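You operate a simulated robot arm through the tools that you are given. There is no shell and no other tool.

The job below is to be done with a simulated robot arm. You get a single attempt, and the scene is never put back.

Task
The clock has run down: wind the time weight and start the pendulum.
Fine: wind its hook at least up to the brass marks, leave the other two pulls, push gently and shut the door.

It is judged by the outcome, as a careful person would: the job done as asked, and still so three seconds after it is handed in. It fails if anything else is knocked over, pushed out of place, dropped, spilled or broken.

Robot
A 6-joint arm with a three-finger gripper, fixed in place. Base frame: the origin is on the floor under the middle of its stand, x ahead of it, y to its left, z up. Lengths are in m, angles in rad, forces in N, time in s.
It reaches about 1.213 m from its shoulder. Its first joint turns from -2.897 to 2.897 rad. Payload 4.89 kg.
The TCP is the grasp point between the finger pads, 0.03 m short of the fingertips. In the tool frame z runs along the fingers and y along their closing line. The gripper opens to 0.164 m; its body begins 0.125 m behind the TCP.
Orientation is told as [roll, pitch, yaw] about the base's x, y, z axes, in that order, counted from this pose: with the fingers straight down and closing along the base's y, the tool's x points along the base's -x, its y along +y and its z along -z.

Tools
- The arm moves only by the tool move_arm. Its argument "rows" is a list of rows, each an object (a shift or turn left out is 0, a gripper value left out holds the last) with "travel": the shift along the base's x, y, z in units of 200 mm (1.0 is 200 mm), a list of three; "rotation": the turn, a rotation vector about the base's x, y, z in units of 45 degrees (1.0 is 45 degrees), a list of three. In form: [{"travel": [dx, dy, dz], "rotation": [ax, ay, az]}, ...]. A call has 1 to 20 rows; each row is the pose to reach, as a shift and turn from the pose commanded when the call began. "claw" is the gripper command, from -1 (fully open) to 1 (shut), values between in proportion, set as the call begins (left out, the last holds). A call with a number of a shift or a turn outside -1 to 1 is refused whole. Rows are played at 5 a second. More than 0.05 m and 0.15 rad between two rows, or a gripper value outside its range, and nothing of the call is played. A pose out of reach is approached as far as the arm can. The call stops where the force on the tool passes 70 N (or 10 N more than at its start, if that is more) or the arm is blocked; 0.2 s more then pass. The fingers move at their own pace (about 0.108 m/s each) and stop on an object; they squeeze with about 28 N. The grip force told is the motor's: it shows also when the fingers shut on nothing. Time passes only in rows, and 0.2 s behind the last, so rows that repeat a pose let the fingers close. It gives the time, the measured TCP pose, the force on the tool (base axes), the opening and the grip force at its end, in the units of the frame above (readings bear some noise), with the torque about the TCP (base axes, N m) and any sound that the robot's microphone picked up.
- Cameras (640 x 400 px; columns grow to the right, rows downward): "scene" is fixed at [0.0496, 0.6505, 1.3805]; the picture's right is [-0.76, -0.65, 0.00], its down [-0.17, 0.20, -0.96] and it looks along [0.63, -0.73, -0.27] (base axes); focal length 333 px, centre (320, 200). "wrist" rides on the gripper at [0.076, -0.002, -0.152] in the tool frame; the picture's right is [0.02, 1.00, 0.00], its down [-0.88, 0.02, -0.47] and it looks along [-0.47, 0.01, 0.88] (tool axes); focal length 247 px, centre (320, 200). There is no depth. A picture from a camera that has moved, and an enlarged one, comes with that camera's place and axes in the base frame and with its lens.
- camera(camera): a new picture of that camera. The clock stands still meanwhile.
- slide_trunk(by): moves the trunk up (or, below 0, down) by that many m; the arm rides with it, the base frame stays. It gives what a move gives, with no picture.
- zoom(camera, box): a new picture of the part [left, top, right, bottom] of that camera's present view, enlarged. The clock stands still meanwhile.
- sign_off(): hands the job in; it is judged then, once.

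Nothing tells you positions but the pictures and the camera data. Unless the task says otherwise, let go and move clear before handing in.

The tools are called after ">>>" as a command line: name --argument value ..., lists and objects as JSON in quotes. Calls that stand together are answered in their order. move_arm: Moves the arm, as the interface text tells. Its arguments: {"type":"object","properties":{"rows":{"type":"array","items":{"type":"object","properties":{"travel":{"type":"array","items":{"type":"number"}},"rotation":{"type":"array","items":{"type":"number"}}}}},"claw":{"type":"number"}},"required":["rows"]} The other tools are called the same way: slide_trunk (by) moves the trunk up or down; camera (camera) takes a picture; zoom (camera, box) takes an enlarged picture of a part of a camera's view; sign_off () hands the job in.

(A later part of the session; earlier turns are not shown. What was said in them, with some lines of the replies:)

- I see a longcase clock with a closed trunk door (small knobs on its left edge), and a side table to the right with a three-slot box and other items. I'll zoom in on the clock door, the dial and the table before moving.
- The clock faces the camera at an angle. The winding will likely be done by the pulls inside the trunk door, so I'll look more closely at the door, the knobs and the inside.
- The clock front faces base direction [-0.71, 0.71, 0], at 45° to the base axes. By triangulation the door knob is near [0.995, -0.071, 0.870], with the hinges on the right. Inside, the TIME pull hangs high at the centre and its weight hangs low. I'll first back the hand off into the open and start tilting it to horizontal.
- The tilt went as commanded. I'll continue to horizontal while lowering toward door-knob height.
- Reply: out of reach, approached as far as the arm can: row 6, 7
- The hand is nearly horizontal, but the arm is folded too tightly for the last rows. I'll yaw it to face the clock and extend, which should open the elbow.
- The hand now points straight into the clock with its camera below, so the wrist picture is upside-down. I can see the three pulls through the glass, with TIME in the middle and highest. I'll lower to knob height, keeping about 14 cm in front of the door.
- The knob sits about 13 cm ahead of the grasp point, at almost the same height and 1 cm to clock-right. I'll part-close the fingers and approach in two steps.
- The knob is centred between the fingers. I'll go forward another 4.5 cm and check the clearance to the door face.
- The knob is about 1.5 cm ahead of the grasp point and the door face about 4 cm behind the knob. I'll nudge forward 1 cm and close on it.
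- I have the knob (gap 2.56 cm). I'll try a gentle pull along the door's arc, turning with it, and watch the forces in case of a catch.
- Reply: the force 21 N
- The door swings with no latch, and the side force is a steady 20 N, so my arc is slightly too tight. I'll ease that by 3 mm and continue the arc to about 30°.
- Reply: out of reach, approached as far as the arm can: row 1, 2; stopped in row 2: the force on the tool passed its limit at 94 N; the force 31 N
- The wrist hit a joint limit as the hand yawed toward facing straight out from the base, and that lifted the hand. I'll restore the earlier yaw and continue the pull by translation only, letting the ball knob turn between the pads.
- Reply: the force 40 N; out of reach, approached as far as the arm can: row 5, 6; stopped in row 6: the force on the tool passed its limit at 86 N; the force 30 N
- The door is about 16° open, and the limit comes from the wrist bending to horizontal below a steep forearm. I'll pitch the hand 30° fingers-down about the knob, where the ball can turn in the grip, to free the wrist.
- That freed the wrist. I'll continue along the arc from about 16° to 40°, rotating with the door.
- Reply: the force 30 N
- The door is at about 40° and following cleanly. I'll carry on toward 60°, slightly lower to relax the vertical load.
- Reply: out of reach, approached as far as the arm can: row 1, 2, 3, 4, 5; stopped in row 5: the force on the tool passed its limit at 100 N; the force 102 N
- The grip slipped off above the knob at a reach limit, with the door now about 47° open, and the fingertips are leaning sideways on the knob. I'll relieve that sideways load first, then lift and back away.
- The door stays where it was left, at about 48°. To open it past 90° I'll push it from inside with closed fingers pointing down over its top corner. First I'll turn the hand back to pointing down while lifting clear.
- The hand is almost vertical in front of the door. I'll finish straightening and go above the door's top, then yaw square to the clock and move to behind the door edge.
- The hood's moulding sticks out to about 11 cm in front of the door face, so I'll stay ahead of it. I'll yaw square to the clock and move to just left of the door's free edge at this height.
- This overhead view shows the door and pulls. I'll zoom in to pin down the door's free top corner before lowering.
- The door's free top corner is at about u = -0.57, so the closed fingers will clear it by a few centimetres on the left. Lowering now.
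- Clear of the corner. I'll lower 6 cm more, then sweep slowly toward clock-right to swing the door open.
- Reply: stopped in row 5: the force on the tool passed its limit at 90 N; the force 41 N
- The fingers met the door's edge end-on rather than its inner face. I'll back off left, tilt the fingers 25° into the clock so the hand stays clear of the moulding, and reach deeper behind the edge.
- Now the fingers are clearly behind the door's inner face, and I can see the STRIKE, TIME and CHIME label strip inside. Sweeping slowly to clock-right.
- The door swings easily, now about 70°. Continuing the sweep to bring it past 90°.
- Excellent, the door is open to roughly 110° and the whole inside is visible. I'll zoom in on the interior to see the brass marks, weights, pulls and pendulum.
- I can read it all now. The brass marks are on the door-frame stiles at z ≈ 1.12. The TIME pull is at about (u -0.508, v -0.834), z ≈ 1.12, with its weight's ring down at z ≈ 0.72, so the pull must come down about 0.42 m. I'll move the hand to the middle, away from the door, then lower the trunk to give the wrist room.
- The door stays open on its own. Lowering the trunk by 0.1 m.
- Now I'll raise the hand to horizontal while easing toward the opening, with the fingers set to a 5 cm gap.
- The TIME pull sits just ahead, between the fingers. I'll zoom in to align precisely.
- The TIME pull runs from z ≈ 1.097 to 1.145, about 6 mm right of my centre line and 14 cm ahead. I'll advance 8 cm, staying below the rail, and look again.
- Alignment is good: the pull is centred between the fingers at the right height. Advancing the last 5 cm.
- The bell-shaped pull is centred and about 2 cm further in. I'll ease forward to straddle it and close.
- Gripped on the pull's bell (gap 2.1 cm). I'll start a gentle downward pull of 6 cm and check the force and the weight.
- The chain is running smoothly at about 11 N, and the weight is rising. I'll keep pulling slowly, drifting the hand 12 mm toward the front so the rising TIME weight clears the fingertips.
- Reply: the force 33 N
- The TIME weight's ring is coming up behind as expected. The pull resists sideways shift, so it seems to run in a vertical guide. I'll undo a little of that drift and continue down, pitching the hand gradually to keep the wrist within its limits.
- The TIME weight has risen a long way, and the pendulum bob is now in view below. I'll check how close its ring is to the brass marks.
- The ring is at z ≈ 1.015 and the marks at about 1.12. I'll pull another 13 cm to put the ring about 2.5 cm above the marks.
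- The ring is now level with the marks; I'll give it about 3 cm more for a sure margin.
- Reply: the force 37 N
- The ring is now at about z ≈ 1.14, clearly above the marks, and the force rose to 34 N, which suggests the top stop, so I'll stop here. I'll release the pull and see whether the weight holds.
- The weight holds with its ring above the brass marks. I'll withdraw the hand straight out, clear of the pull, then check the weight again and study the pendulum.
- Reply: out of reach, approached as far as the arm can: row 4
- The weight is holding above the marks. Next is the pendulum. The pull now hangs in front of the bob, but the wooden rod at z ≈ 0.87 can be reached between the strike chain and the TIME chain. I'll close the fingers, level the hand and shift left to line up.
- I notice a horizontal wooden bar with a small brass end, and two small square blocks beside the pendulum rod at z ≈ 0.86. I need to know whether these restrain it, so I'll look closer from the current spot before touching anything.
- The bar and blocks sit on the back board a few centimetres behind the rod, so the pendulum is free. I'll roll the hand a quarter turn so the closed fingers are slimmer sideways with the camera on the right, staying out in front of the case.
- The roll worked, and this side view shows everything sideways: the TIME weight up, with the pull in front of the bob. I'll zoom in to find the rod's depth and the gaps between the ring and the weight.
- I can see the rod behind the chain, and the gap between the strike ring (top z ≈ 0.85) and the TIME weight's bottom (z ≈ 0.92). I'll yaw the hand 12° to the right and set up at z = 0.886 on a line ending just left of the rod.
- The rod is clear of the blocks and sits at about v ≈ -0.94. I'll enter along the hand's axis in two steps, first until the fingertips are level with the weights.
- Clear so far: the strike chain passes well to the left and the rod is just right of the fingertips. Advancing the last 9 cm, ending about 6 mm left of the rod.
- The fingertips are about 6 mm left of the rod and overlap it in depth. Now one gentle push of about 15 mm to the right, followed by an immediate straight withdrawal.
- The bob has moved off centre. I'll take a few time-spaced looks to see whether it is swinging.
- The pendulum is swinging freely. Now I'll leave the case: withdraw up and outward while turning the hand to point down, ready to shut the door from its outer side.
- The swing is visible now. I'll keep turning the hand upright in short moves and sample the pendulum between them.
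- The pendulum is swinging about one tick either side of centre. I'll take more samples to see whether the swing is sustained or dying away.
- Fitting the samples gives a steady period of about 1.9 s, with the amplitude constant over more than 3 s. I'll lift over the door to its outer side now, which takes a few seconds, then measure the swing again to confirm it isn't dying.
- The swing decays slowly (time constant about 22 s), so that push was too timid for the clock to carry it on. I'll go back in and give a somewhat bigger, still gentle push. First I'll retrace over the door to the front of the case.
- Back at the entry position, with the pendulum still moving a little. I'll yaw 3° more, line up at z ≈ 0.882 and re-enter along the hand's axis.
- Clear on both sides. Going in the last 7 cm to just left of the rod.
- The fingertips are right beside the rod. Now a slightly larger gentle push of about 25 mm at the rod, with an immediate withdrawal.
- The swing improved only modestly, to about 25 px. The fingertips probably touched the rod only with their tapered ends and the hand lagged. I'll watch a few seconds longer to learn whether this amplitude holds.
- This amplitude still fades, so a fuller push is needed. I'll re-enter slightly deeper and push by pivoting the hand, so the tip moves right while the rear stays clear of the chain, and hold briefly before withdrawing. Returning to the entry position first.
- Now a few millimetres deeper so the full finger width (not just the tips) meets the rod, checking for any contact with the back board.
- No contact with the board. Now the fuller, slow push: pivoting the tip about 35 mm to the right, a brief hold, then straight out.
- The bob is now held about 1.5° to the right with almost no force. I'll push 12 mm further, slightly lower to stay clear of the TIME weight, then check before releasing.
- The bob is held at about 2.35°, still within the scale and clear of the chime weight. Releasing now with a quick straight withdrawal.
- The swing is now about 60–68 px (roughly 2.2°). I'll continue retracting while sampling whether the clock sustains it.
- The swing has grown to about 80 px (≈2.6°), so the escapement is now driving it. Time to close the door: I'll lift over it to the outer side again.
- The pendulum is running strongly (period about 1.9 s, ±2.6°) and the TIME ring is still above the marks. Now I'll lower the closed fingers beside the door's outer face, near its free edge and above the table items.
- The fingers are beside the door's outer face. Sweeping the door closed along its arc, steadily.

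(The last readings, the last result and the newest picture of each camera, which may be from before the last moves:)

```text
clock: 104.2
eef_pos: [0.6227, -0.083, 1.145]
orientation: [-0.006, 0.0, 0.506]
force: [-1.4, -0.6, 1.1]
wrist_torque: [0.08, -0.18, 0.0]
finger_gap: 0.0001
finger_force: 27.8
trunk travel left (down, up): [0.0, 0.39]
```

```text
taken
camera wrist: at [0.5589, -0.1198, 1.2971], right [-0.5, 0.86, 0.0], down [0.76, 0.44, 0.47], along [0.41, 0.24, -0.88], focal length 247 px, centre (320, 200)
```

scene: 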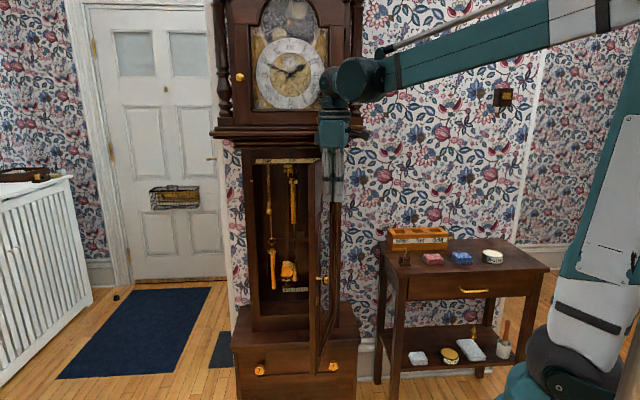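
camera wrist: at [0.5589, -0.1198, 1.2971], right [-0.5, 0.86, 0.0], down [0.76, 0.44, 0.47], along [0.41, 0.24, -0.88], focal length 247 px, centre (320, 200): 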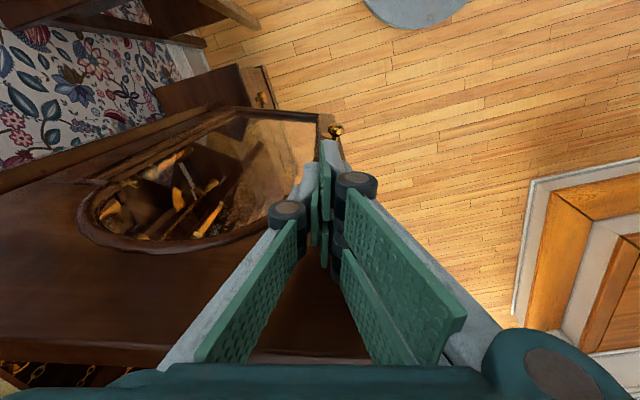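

The door is following, now about 75°. Continuing the sweep to about 40°, stopping before the hand nears the hood moulding.

>>> move_arm --rows '[{"travel": [0.1, 0.069, 0]}, {"travel": [0.209, 0.1225, 0]}, {"travel": [0.3205, 0.1765, 0]}, {"travel": [0.4365, 0.2125, 0]}, {"travel": [0.555, 0.2445, 0]}, {"travel": [0.676, 0.263, 0]}, {"travel": [0.798, 0.2705, 0]}]'

>>> camera --camera "scene"

>>> camera --camera "wrist"

```text
clock: 105.8
eef_pos: [0.7822, -0.0295, 1.1445]
orientation: [-0.005, -0.003, 0.507]
force: [-1.1, 0.1, 0.7]
wrist_torque: [-0.02, -0.21, 0.0]
finger_gap: 0.0004
finger_force: 28.2
trunk travel left (down, up): [0.0, 0.39]
```

```text
taken
```

scene: 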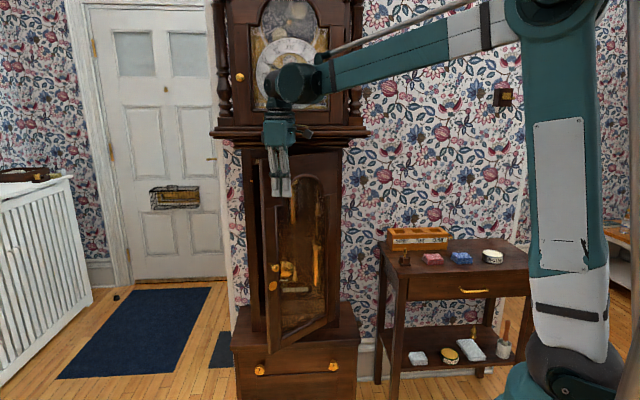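

```text
taken
camera wrist: at [0.7188, -0.0667, 1.2952], right [-0.5, 0.86, -0.01], down [0.76, 0.44, 0.47], along [0.41, 0.23, -0.88], focal length 247 px, centre (320, 200)
```

wrist: 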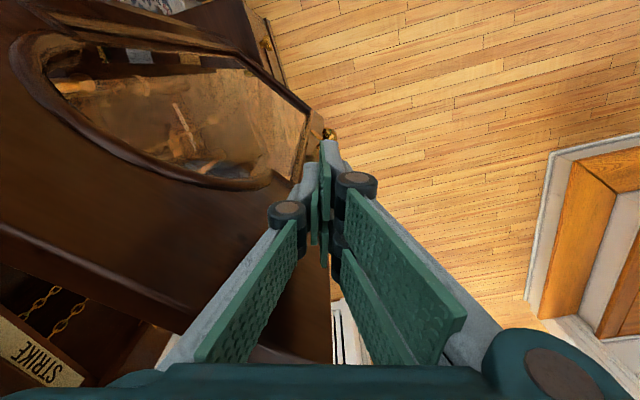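

The door is at about 38°. I'll back off, tilt the fingers forward 50° and drop to z ≈ 1.0 to press on the wooden stile near the free edge, between the glass and the knob.

>>> move_arm --rows '[{"travel": [-0.124, 0.124, 0]}, {"travel": [-0.2475, 0.2475, -0.05], "rotation": [-0.05, -0.05, 0]}, {"travel": [-0.23, 0.275, -0.18], "rotation": [-0.17, -0.17, 0]}, {"travel": [-0.21, 0.3, -0.31], "rotation": [-0.29, -0.29, 0]}, {"travel": [-0.19, 0.32, -0.44], "rotation": [-0.41, -0.41, 0]}, {"travel": [-0.17, 0.35, -0.56], "rotation": [-0.535, -0.535, 0]}, {"travel": [-0.15, 0.37, -0.66], "rotation": [-0.66, -0.66, 0]}, {"travel": [-0.1275, 0.396, -0.72], "rotation": [-0.786, -0.786, 0]}]'

>>> camera --camera "scene"

>>> camera --camera "wrist"

```text
clock: 107.6
eef_pos: [0.7577, 0.0509, 1.0008]
orientation: [-0.861, -0.215, 0.605]
force: [-0.8, -1.2, 1.3]
wrist_torque: [0.1, -0.05, 0.16]
finger_gap: 0.0
finger_force: 28.2
trunk travel left (down, up): [0.0, 0.39]
```

```text
taken
```

scene: 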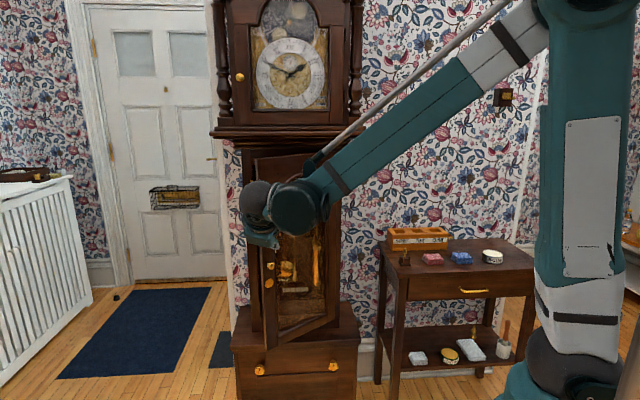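

```text
taken
camera wrist: at [0.6157, 0.0916, 1.0808], right [-0.25, 0.62, -0.74], down [0.45, 0.76, 0.48], along [0.86, -0.21, -0.47], focal length 247 px, centre (320, 200)
```

wrist: 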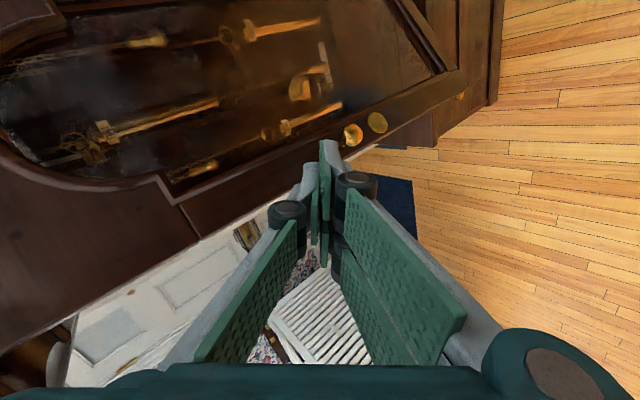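

The fingertips face the door stile just above the knob. I'll press it closed along its arc, first to about 15°.

>>> move_arm --rows '[{"travel": [0.132, -0.109, 0]}, {"travel": [0.264, -0.2175, 0]}, {"travel": [0.367, -0.238, 0]}, {"travel": [0.4705, -0.2585, 0]}, {"travel": [0.5695, -0.2925, 0]}, {"travel": [0.6685, -0.3265, 0]}, {"travel": [0.75, -0.3675, 0]}, {"travel": [0.8325, -0.4085, 0]}]'

>>> camera --camera "scene"

>>> camera --camera "wrist"

```text
clock: 109.4
eef_pos: [0.926, -0.0321, 1.0002]
orientation: [-0.86, -0.215, 0.604]
force: [-0.4, -1.0, 0.6]
wrist_torque: [0.06, -0.04, 0.09]
finger_gap: 0.0002
finger_force: 45.3
trunk travel left (down, up): [0.0, 0.39]
```

```text
taken
```

scene: 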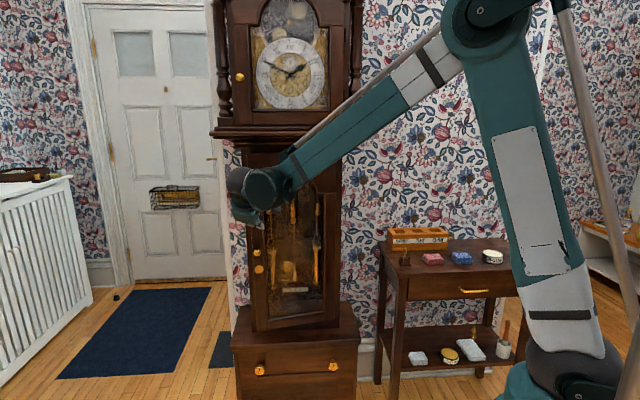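

```text
taken
camera wrist: at [0.7841, 0.0083, 1.0813], right [-0.26, 0.62, -0.74], down [0.45, 0.76, 0.48], along [0.86, -0.21, -0.47], focal length 247 px, centre (320, 200)
```

wrist: 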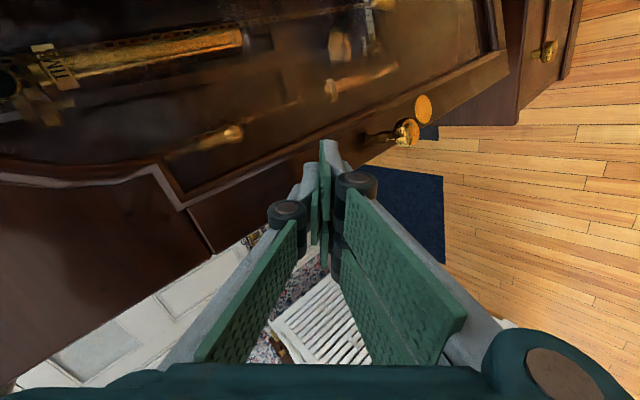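

Nearly there, at about 13°. Finishing slowly and watching for the force as it meets the frame.

>>> move_arm --rows '[{"travel": [0.076, -0.05, 0]}, {"travel": [0.1525, -0.101, 0]}, {"travel": [0.18, -0.122, 0]}, {"travel": [0.205, -0.143, 0]}, {"travel": [0.23, -0.164, 0]}, {"travel": [0.2535, -0.1845, 0]}, {"travel": [0.275, -0.204, 0]}, {"travel": [0.295, -0.223, 0]}]'

>>> zoom --camera "scene" --box '[220, 140, 360, 340]'

>>> camera --camera "wrist"

```text
clock: 111.2
eef_pos: [0.9835, -0.0736, 0.9991]
orientation: [-0.858, -0.214, 0.607]
force: [-19.5, 12.5, 0.4]
wrist_torque: [0.08, 0.15, 0.08]
finger_gap: 0.0
finger_force: 45.3
trunk travel left (down, up): [0.0, 0.39]
```

```text
2.00 times, centred on (290, 240) of scene
camera zoom: at [0.0496, 0.6505, 1.3805], right [-0.76, -0.65, 0.0], down [-0.17, 0.2, -0.96], along [0.63, -0.73, -0.27], focal length 666 px, centre (380, 120)
```

zoom: 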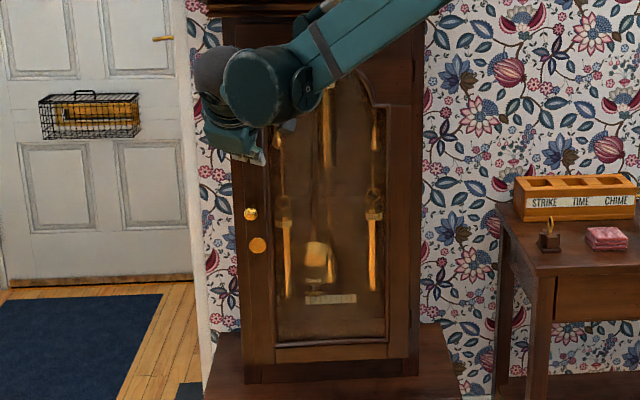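

```text
taken
camera wrist: at [0.8413, -0.0336, 1.081], right [-0.26, 0.62, -0.74], down [0.45, 0.76, 0.48], along [0.86, -0.21, -0.47], focal length 247 px, centre (320, 200)
```

wrist: 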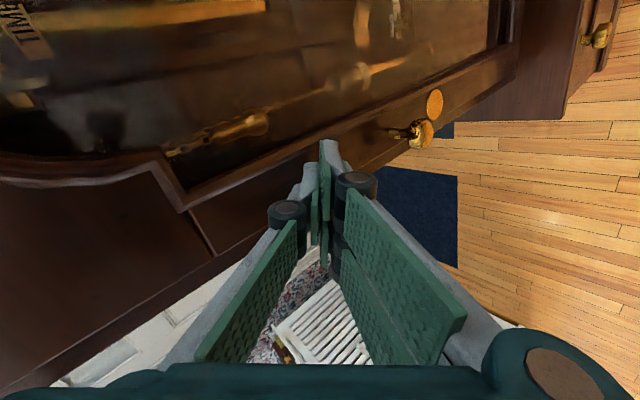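

The door has met resistance (23 N) and looks flush. I'll compare it with the first close-up to make sure it is fully shut.

>>> zoom --camera "scene" --box '[240, 225, 340, 325]'

>>> zoom --camera "wrist" --box '[180, 60, 480, 260]'

```text
4.00 times, centred on (290, 275) of scene
camera zoom: at [0.0496, 0.6505, 1.3805], right [-0.76, -0.65, 0.0], down [-0.17, 0.2, -0.96], along [0.63, -0.73, -0.27], focal length 1331 px, centre (440, -100)
```

zoom: 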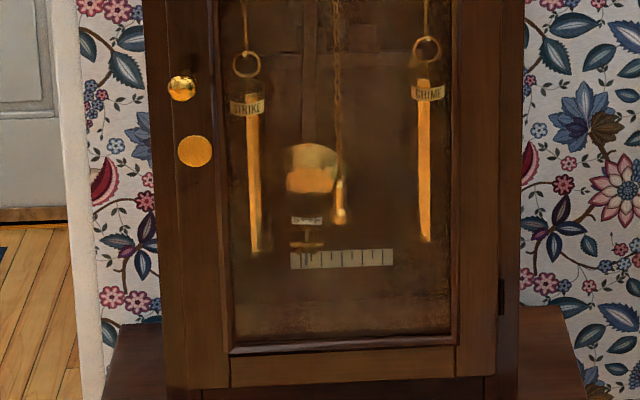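

```text
2.00 times, centred on (330, 160) of wrist
camera zoom: at [0.8413, -0.0336, 1.081], right [-0.26, 0.62, -0.74], down [0.45, 0.76, 0.48], along [0.86, -0.21, -0.47], focal length 494 px, centre (300, 280)
```

zoom: 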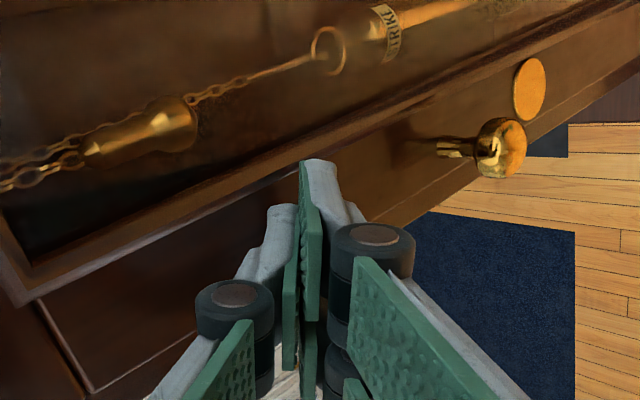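

The knob, disc and frame match the original closed picture, and the pendulum is swinging behind the glass. I'll back the hand off gently and check that the door stays shut.

>>> move_arm --rows '[{"travel": [-0.03, 0.03, 0]}, {"travel": [-0.1, 0.1, 0]}, {"travel": [-0.22, 0.22, 0.02]}, {"travel": [-0.37, 0.37, 0.05]}, {"travel": [-0.52, 0.52, 0.08]}, {"travel": [-0.67, 0.67, 0.1]}]'

>>> zoom --camera "scene" --box '[240, 225, 340, 325]'

>>> camera --camera "scene"

>>> camera --camera "wrist"

```text
clock: 112.6
eef_pos: [0.8503, 0.0582, 1.0179]
orientation: [-0.857, -0.214, 0.604]
force: [1.5, -0.4, -0.1]
wrist_torque: [-0.06, 0.07, -0.06]
finger_gap: 0.0
finger_force: 45.1
trunk travel left (down, up): [0.0, 0.39]
```

```text
4.00 times, centred on (290, 275) of scene
camera zoom: at [0.0496, 0.6505, 1.3805], right [-0.76, -0.65, 0.0], down [-0.17, 0.2, -0.96], along [0.63, -0.73, -0.27], focal length 1331 px, centre (440, -100)
```

zoom: 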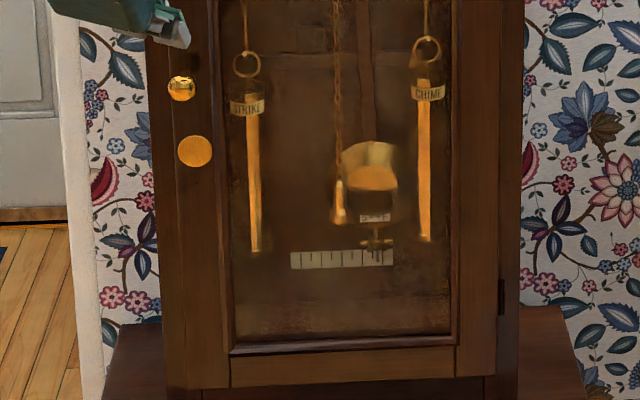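

```text
taken
```

scene: 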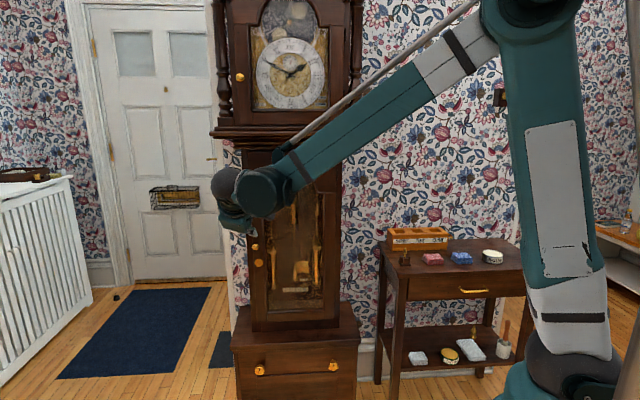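

```text
taken
camera wrist: at [0.7089, 0.098, 1.0995], right [-0.26, 0.62, -0.74], down [0.45, 0.76, 0.48], along [0.86, -0.21, -0.47], focal length 247 px, centre (320, 200)
```

wrist: 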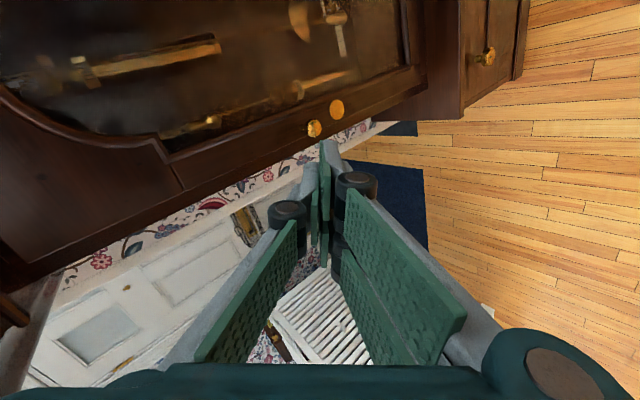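

The door stays shut and the pendulum keeps swinging. I'll move the arm well clear and make one last check of the weights, pendulum and surroundings.

>>> move_arm --rows '[{"travel": [-0.12, 0.05, 0.12], "rotation": [0.1, 0.1, 0]}, {"travel": [-0.24, 0.1, 0.24], "rotation": [0.2, 0.2, 0]}, {"travel": [-0.36, 0.14, 0.36], "rotation": [0.3, 0.3, 0]}, {"travel": [-0.48, 0.17, 0.48], "rotation": [0.4, 0.4, 0]}, {"travel": [-0.6, 0.2, 0.6], "rotation": [0.5, 0.5, 0]}, {"travel": [-0.7, 0.1, 0.75], "rotation": [0.6, 0.6, 0]}, {"travel": [-0.8, -0.1, 0.9], "rotation": [0.7, 0.7, 0]}, {"travel": [-0.85, -0.3, 0.95], "rotation": [0.7, 0.7, 0]}, {"travel": [-0.9, -0.5, 1.0], "rotation": [0.7, 0.7, 0]}, {"travel": [-0.95, -0.7, 1.0], "rotation": [0.7, 0.7, 0]}]'

>>> camera --camera "scene"

>>> zoom --camera "scene" --box '[240, 145, 345, 240]'

>>> zoom --camera "scene" --box '[240, 225, 340, 325]'

>>> zoom --camera "scene" --box '[370, 210, 560, 380]'

```text
refused: row 7 steps farther than a row can; nothing moved
```

```text
taken
```

scene: 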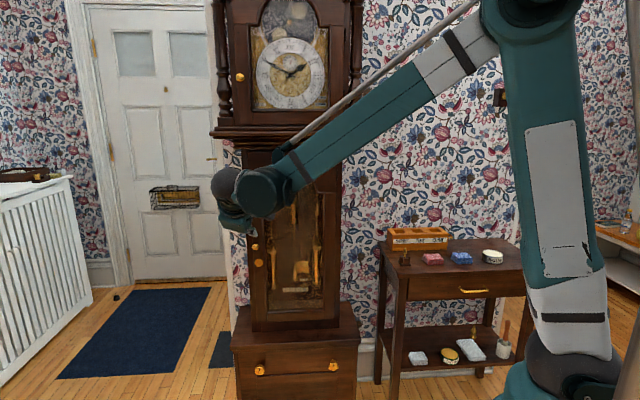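

```text
4.21 times, centred on (292, 192) of scene
camera zoom: at [0.0496, 0.6505, 1.3805], right [-0.76, -0.65, 0.0], down [-0.17, 0.2, -0.96], along [0.63, -0.73, -0.27], focal length 1401 px, centre (436, 232)
```

zoom: 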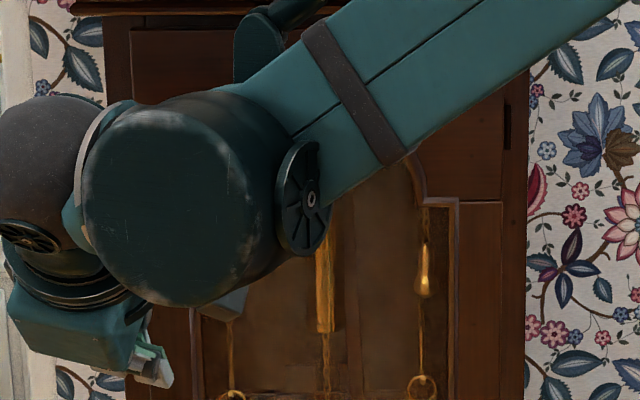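

```text
4.00 times, centred on (290, 275) of scene
camera zoom: at [0.0496, 0.6505, 1.3805], right [-0.76, -0.65, 0.0], down [-0.17, 0.2, -0.96], along [0.63, -0.73, -0.27], focal length 1331 px, centre (440, -100)
```

zoom: 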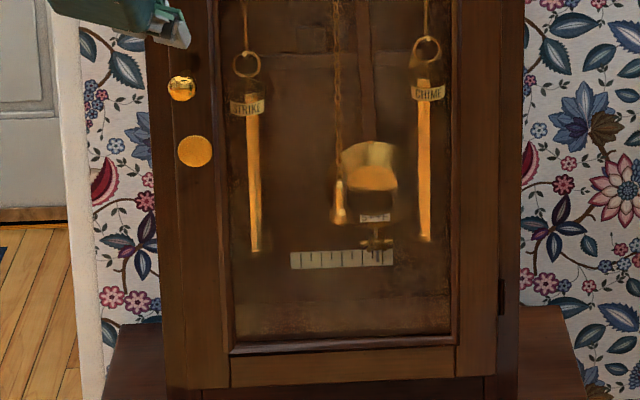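

```text
2.35 times, centred on (465, 295) of scene
camera zoom: at [0.0496, 0.6505, 1.3805], right [-0.76, -0.65, 0.0], down [-0.17, 0.2, -0.96], along [0.63, -0.73, -0.27], focal length 783 px, centre (-21, -24)
```

zoom: 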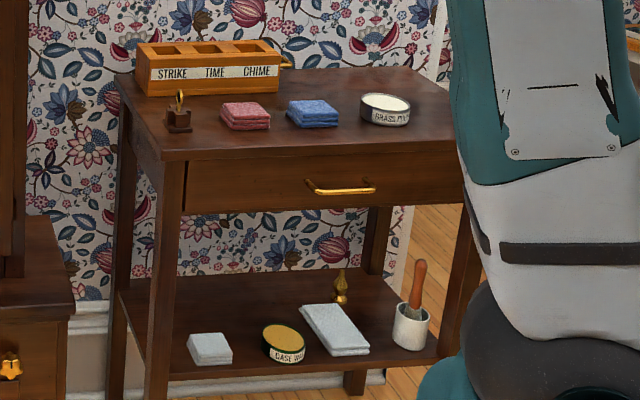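

The table items are untouched. That last move was refused for an oversized step, so I'll retract in smaller ones.

>>> move_arm --rows '[{"travel": [-0.12, 0.05, 0.1], "rotation": [0.08, 0.08, 0]}, {"travel": [-0.24, 0.1, 0.2], "rotation": [0.16, 0.16, 0]}, {"travel": [-0.36, 0.12, 0.3], "rotation": [0.24, 0.24, 0]}, {"travel": [-0.48, 0.12, 0.4], "rotation": [0.32, 0.32, 0]}, {"travel": [-0.58, 0.08, 0.52], "rotation": [0.4, 0.4, 0]}, {"travel": [-0.66, 0.02, 0.64], "rotation": [0.48, 0.48, 0]}, {"travel": [-0.74, -0.04, 0.76], "rotation": [0.56, 0.56, 0]}, {"travel": [-0.8, -0.1, 0.88], "rotation": [0.64, 0.64, 0]}, {"travel": [-0.84, -0.18, 1.0], "rotation": [0.7, 0.7, 0]}]'

>>> move_arm --rows '[{"travel": [-0.1, -0.14, 0.1]}, {"travel": [-0.2, -0.28, 0.2]}, {"travel": [-0.3, -0.42, 0.3]}, {"travel": [-0.4, -0.56, 0.4]}, {"travel": [-0.48, -0.7, 0.45]}]'

>>> camera --camera "scene"

>>> zoom --camera "scene" --box '[240, 145, 345, 240]'

>>> zoom --camera "scene" --box '[240, 225, 340, 325]'

```text
clock: 114.6
eef_pos: [0.6822, 0.0221, 1.2178]
orientation: [-0.094, -0.028, 0.509]
force: [-0.3, 0.8, 0.3]
wrist_torque: [-0.13, 0.02, -0.02]
finger_gap: 0.0
finger_force: 44.7
trunk travel left (down, up): [0.0, 0.39]
```

```text
clock: 115.8
eef_pos: [0.5871, -0.1166, 1.3083]
orientation: [-0.096, -0.028, 0.507]
force: [0.5, 1.4, 0.1]
wrist_torque: [-0.14, 0.21, 0.03]
finger_gap: 0.0002
finger_force: 44.6
trunk travel left (down, up): [0.0, 0.39]
```

```text
taken
```

scene: 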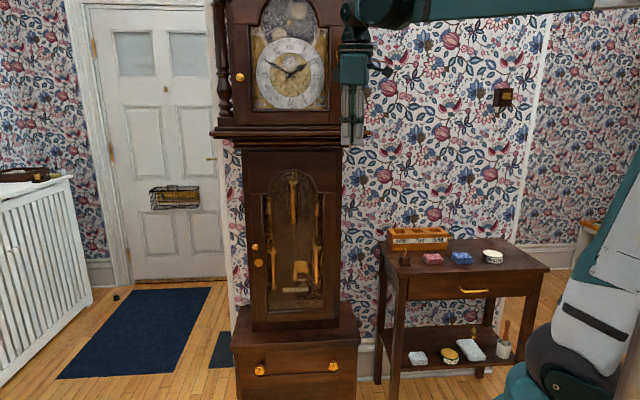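

```text
4.21 times, centred on (292, 192) of scene
camera zoom: at [0.0496, 0.6505, 1.3805], right [-0.76, -0.65, 0.0], down [-0.17, 0.2, -0.96], along [0.63, -0.73, -0.27], focal length 1401 px, centre (436, 232)
```

zoom: 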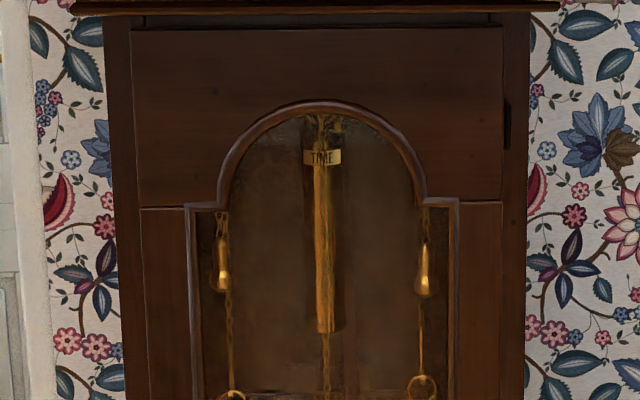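

```text
4.00 times, centred on (290, 275) of scene
camera zoom: at [0.0496, 0.6505, 1.3805], right [-0.76, -0.65, 0.0], down [-0.17, 0.2, -0.96], along [0.63, -0.73, -0.27], focal length 1331 px, centre (440, -100)
```

zoom: 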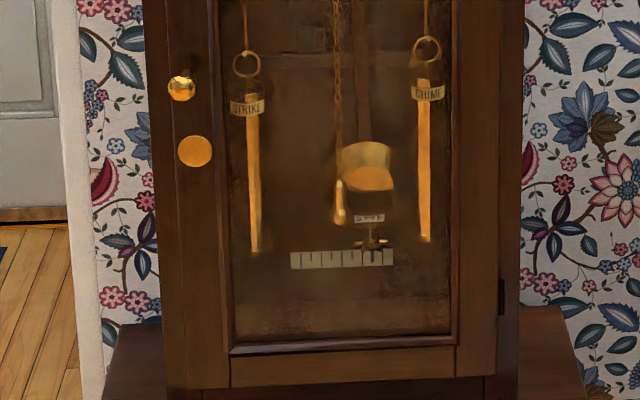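

The door is shut, the TIME weight sits high, and the pendulum is swinging. One more time-spaced look will confirm the swing before handing in.

>>> move_arm --rows '[{"travel": [-0.05, -0.05, 0.05]}, {"travel": [-0.1, -0.1, 0.1]}, {"travel": [-0.15, -0.15, 0.1]}]'

>>> zoom --camera "scene" --box '[240, 225, 340, 325]'

>>> zoom --camera "scene" --box '[265, 165, 325, 205]'

```text
clock: 116.6
eef_pos: [0.5564, -0.1463, 1.3284]
orientation: [-0.095, -0.028, 0.508]
force: [0.5, 0.1, -0.2]
wrist_torque: [-0.03, 0.12, 0.0]
finger_gap: 0.0
finger_force: 45.1
trunk travel left (down, up): [0.0, 0.39]
```

```text
4.00 times, centred on (290, 275) of scene
camera zoom: at [0.0496, 0.6505, 1.3805], right [-0.76, -0.65, 0.0], down [-0.17, 0.2, -0.96], along [0.63, -0.73, -0.27], focal length 1331 px, centre (440, -100)
```

zoom: 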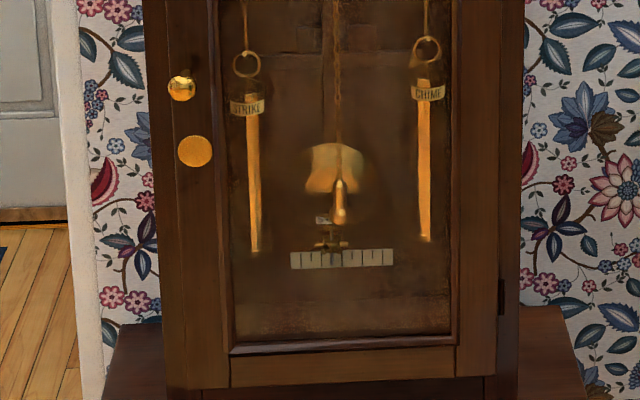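

```text
10.00 times, centred on (295, 185) of scene
camera zoom: at [0.0496, 0.6505, 1.3805], right [-0.76, -0.65, 0.0], down [-0.17, 0.2, -0.96], along [0.63, -0.73, -0.27], focal length 3328 px, centre (570, 350)
```

zoom: 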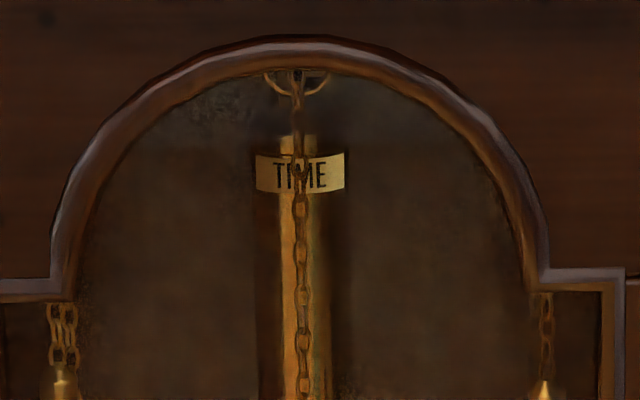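

The pendulum is still swinging with the door shut, and the TIME weight is wound above the brass marks. The strike and chime pulls were left alone, everything else is in place, and the arm is clear, so I'm handing in.

>>> sign_off

```text
The job is handed in.
```

The TIME weight is wound, the pendulum is swinging and the door is shut. The job is handed in.

- **Weight:** its hook ring sits about 1.5 cm above the brass marks. It dropped roughly 5 mm when I let go of the pull, and it has crept down a couple of millimetres since the clock began running.
- **Pendulum:** it took three pushes. The first two were too small and the swing faded. The third set it going at about 2.6° either side with a period of about 1.9 s, and the clock then drove it on its own.
- **Door:** it closed flush, matching the first picture, and stayed shut when I backed away. While opening it, the gripper slipped off the knob at a reach limit, with sideways forces up to about 100 N. I could see no damage in the pictures.
- **Everything else:** I did not touch the strike and chime pulls, and the table and its items are where they were.
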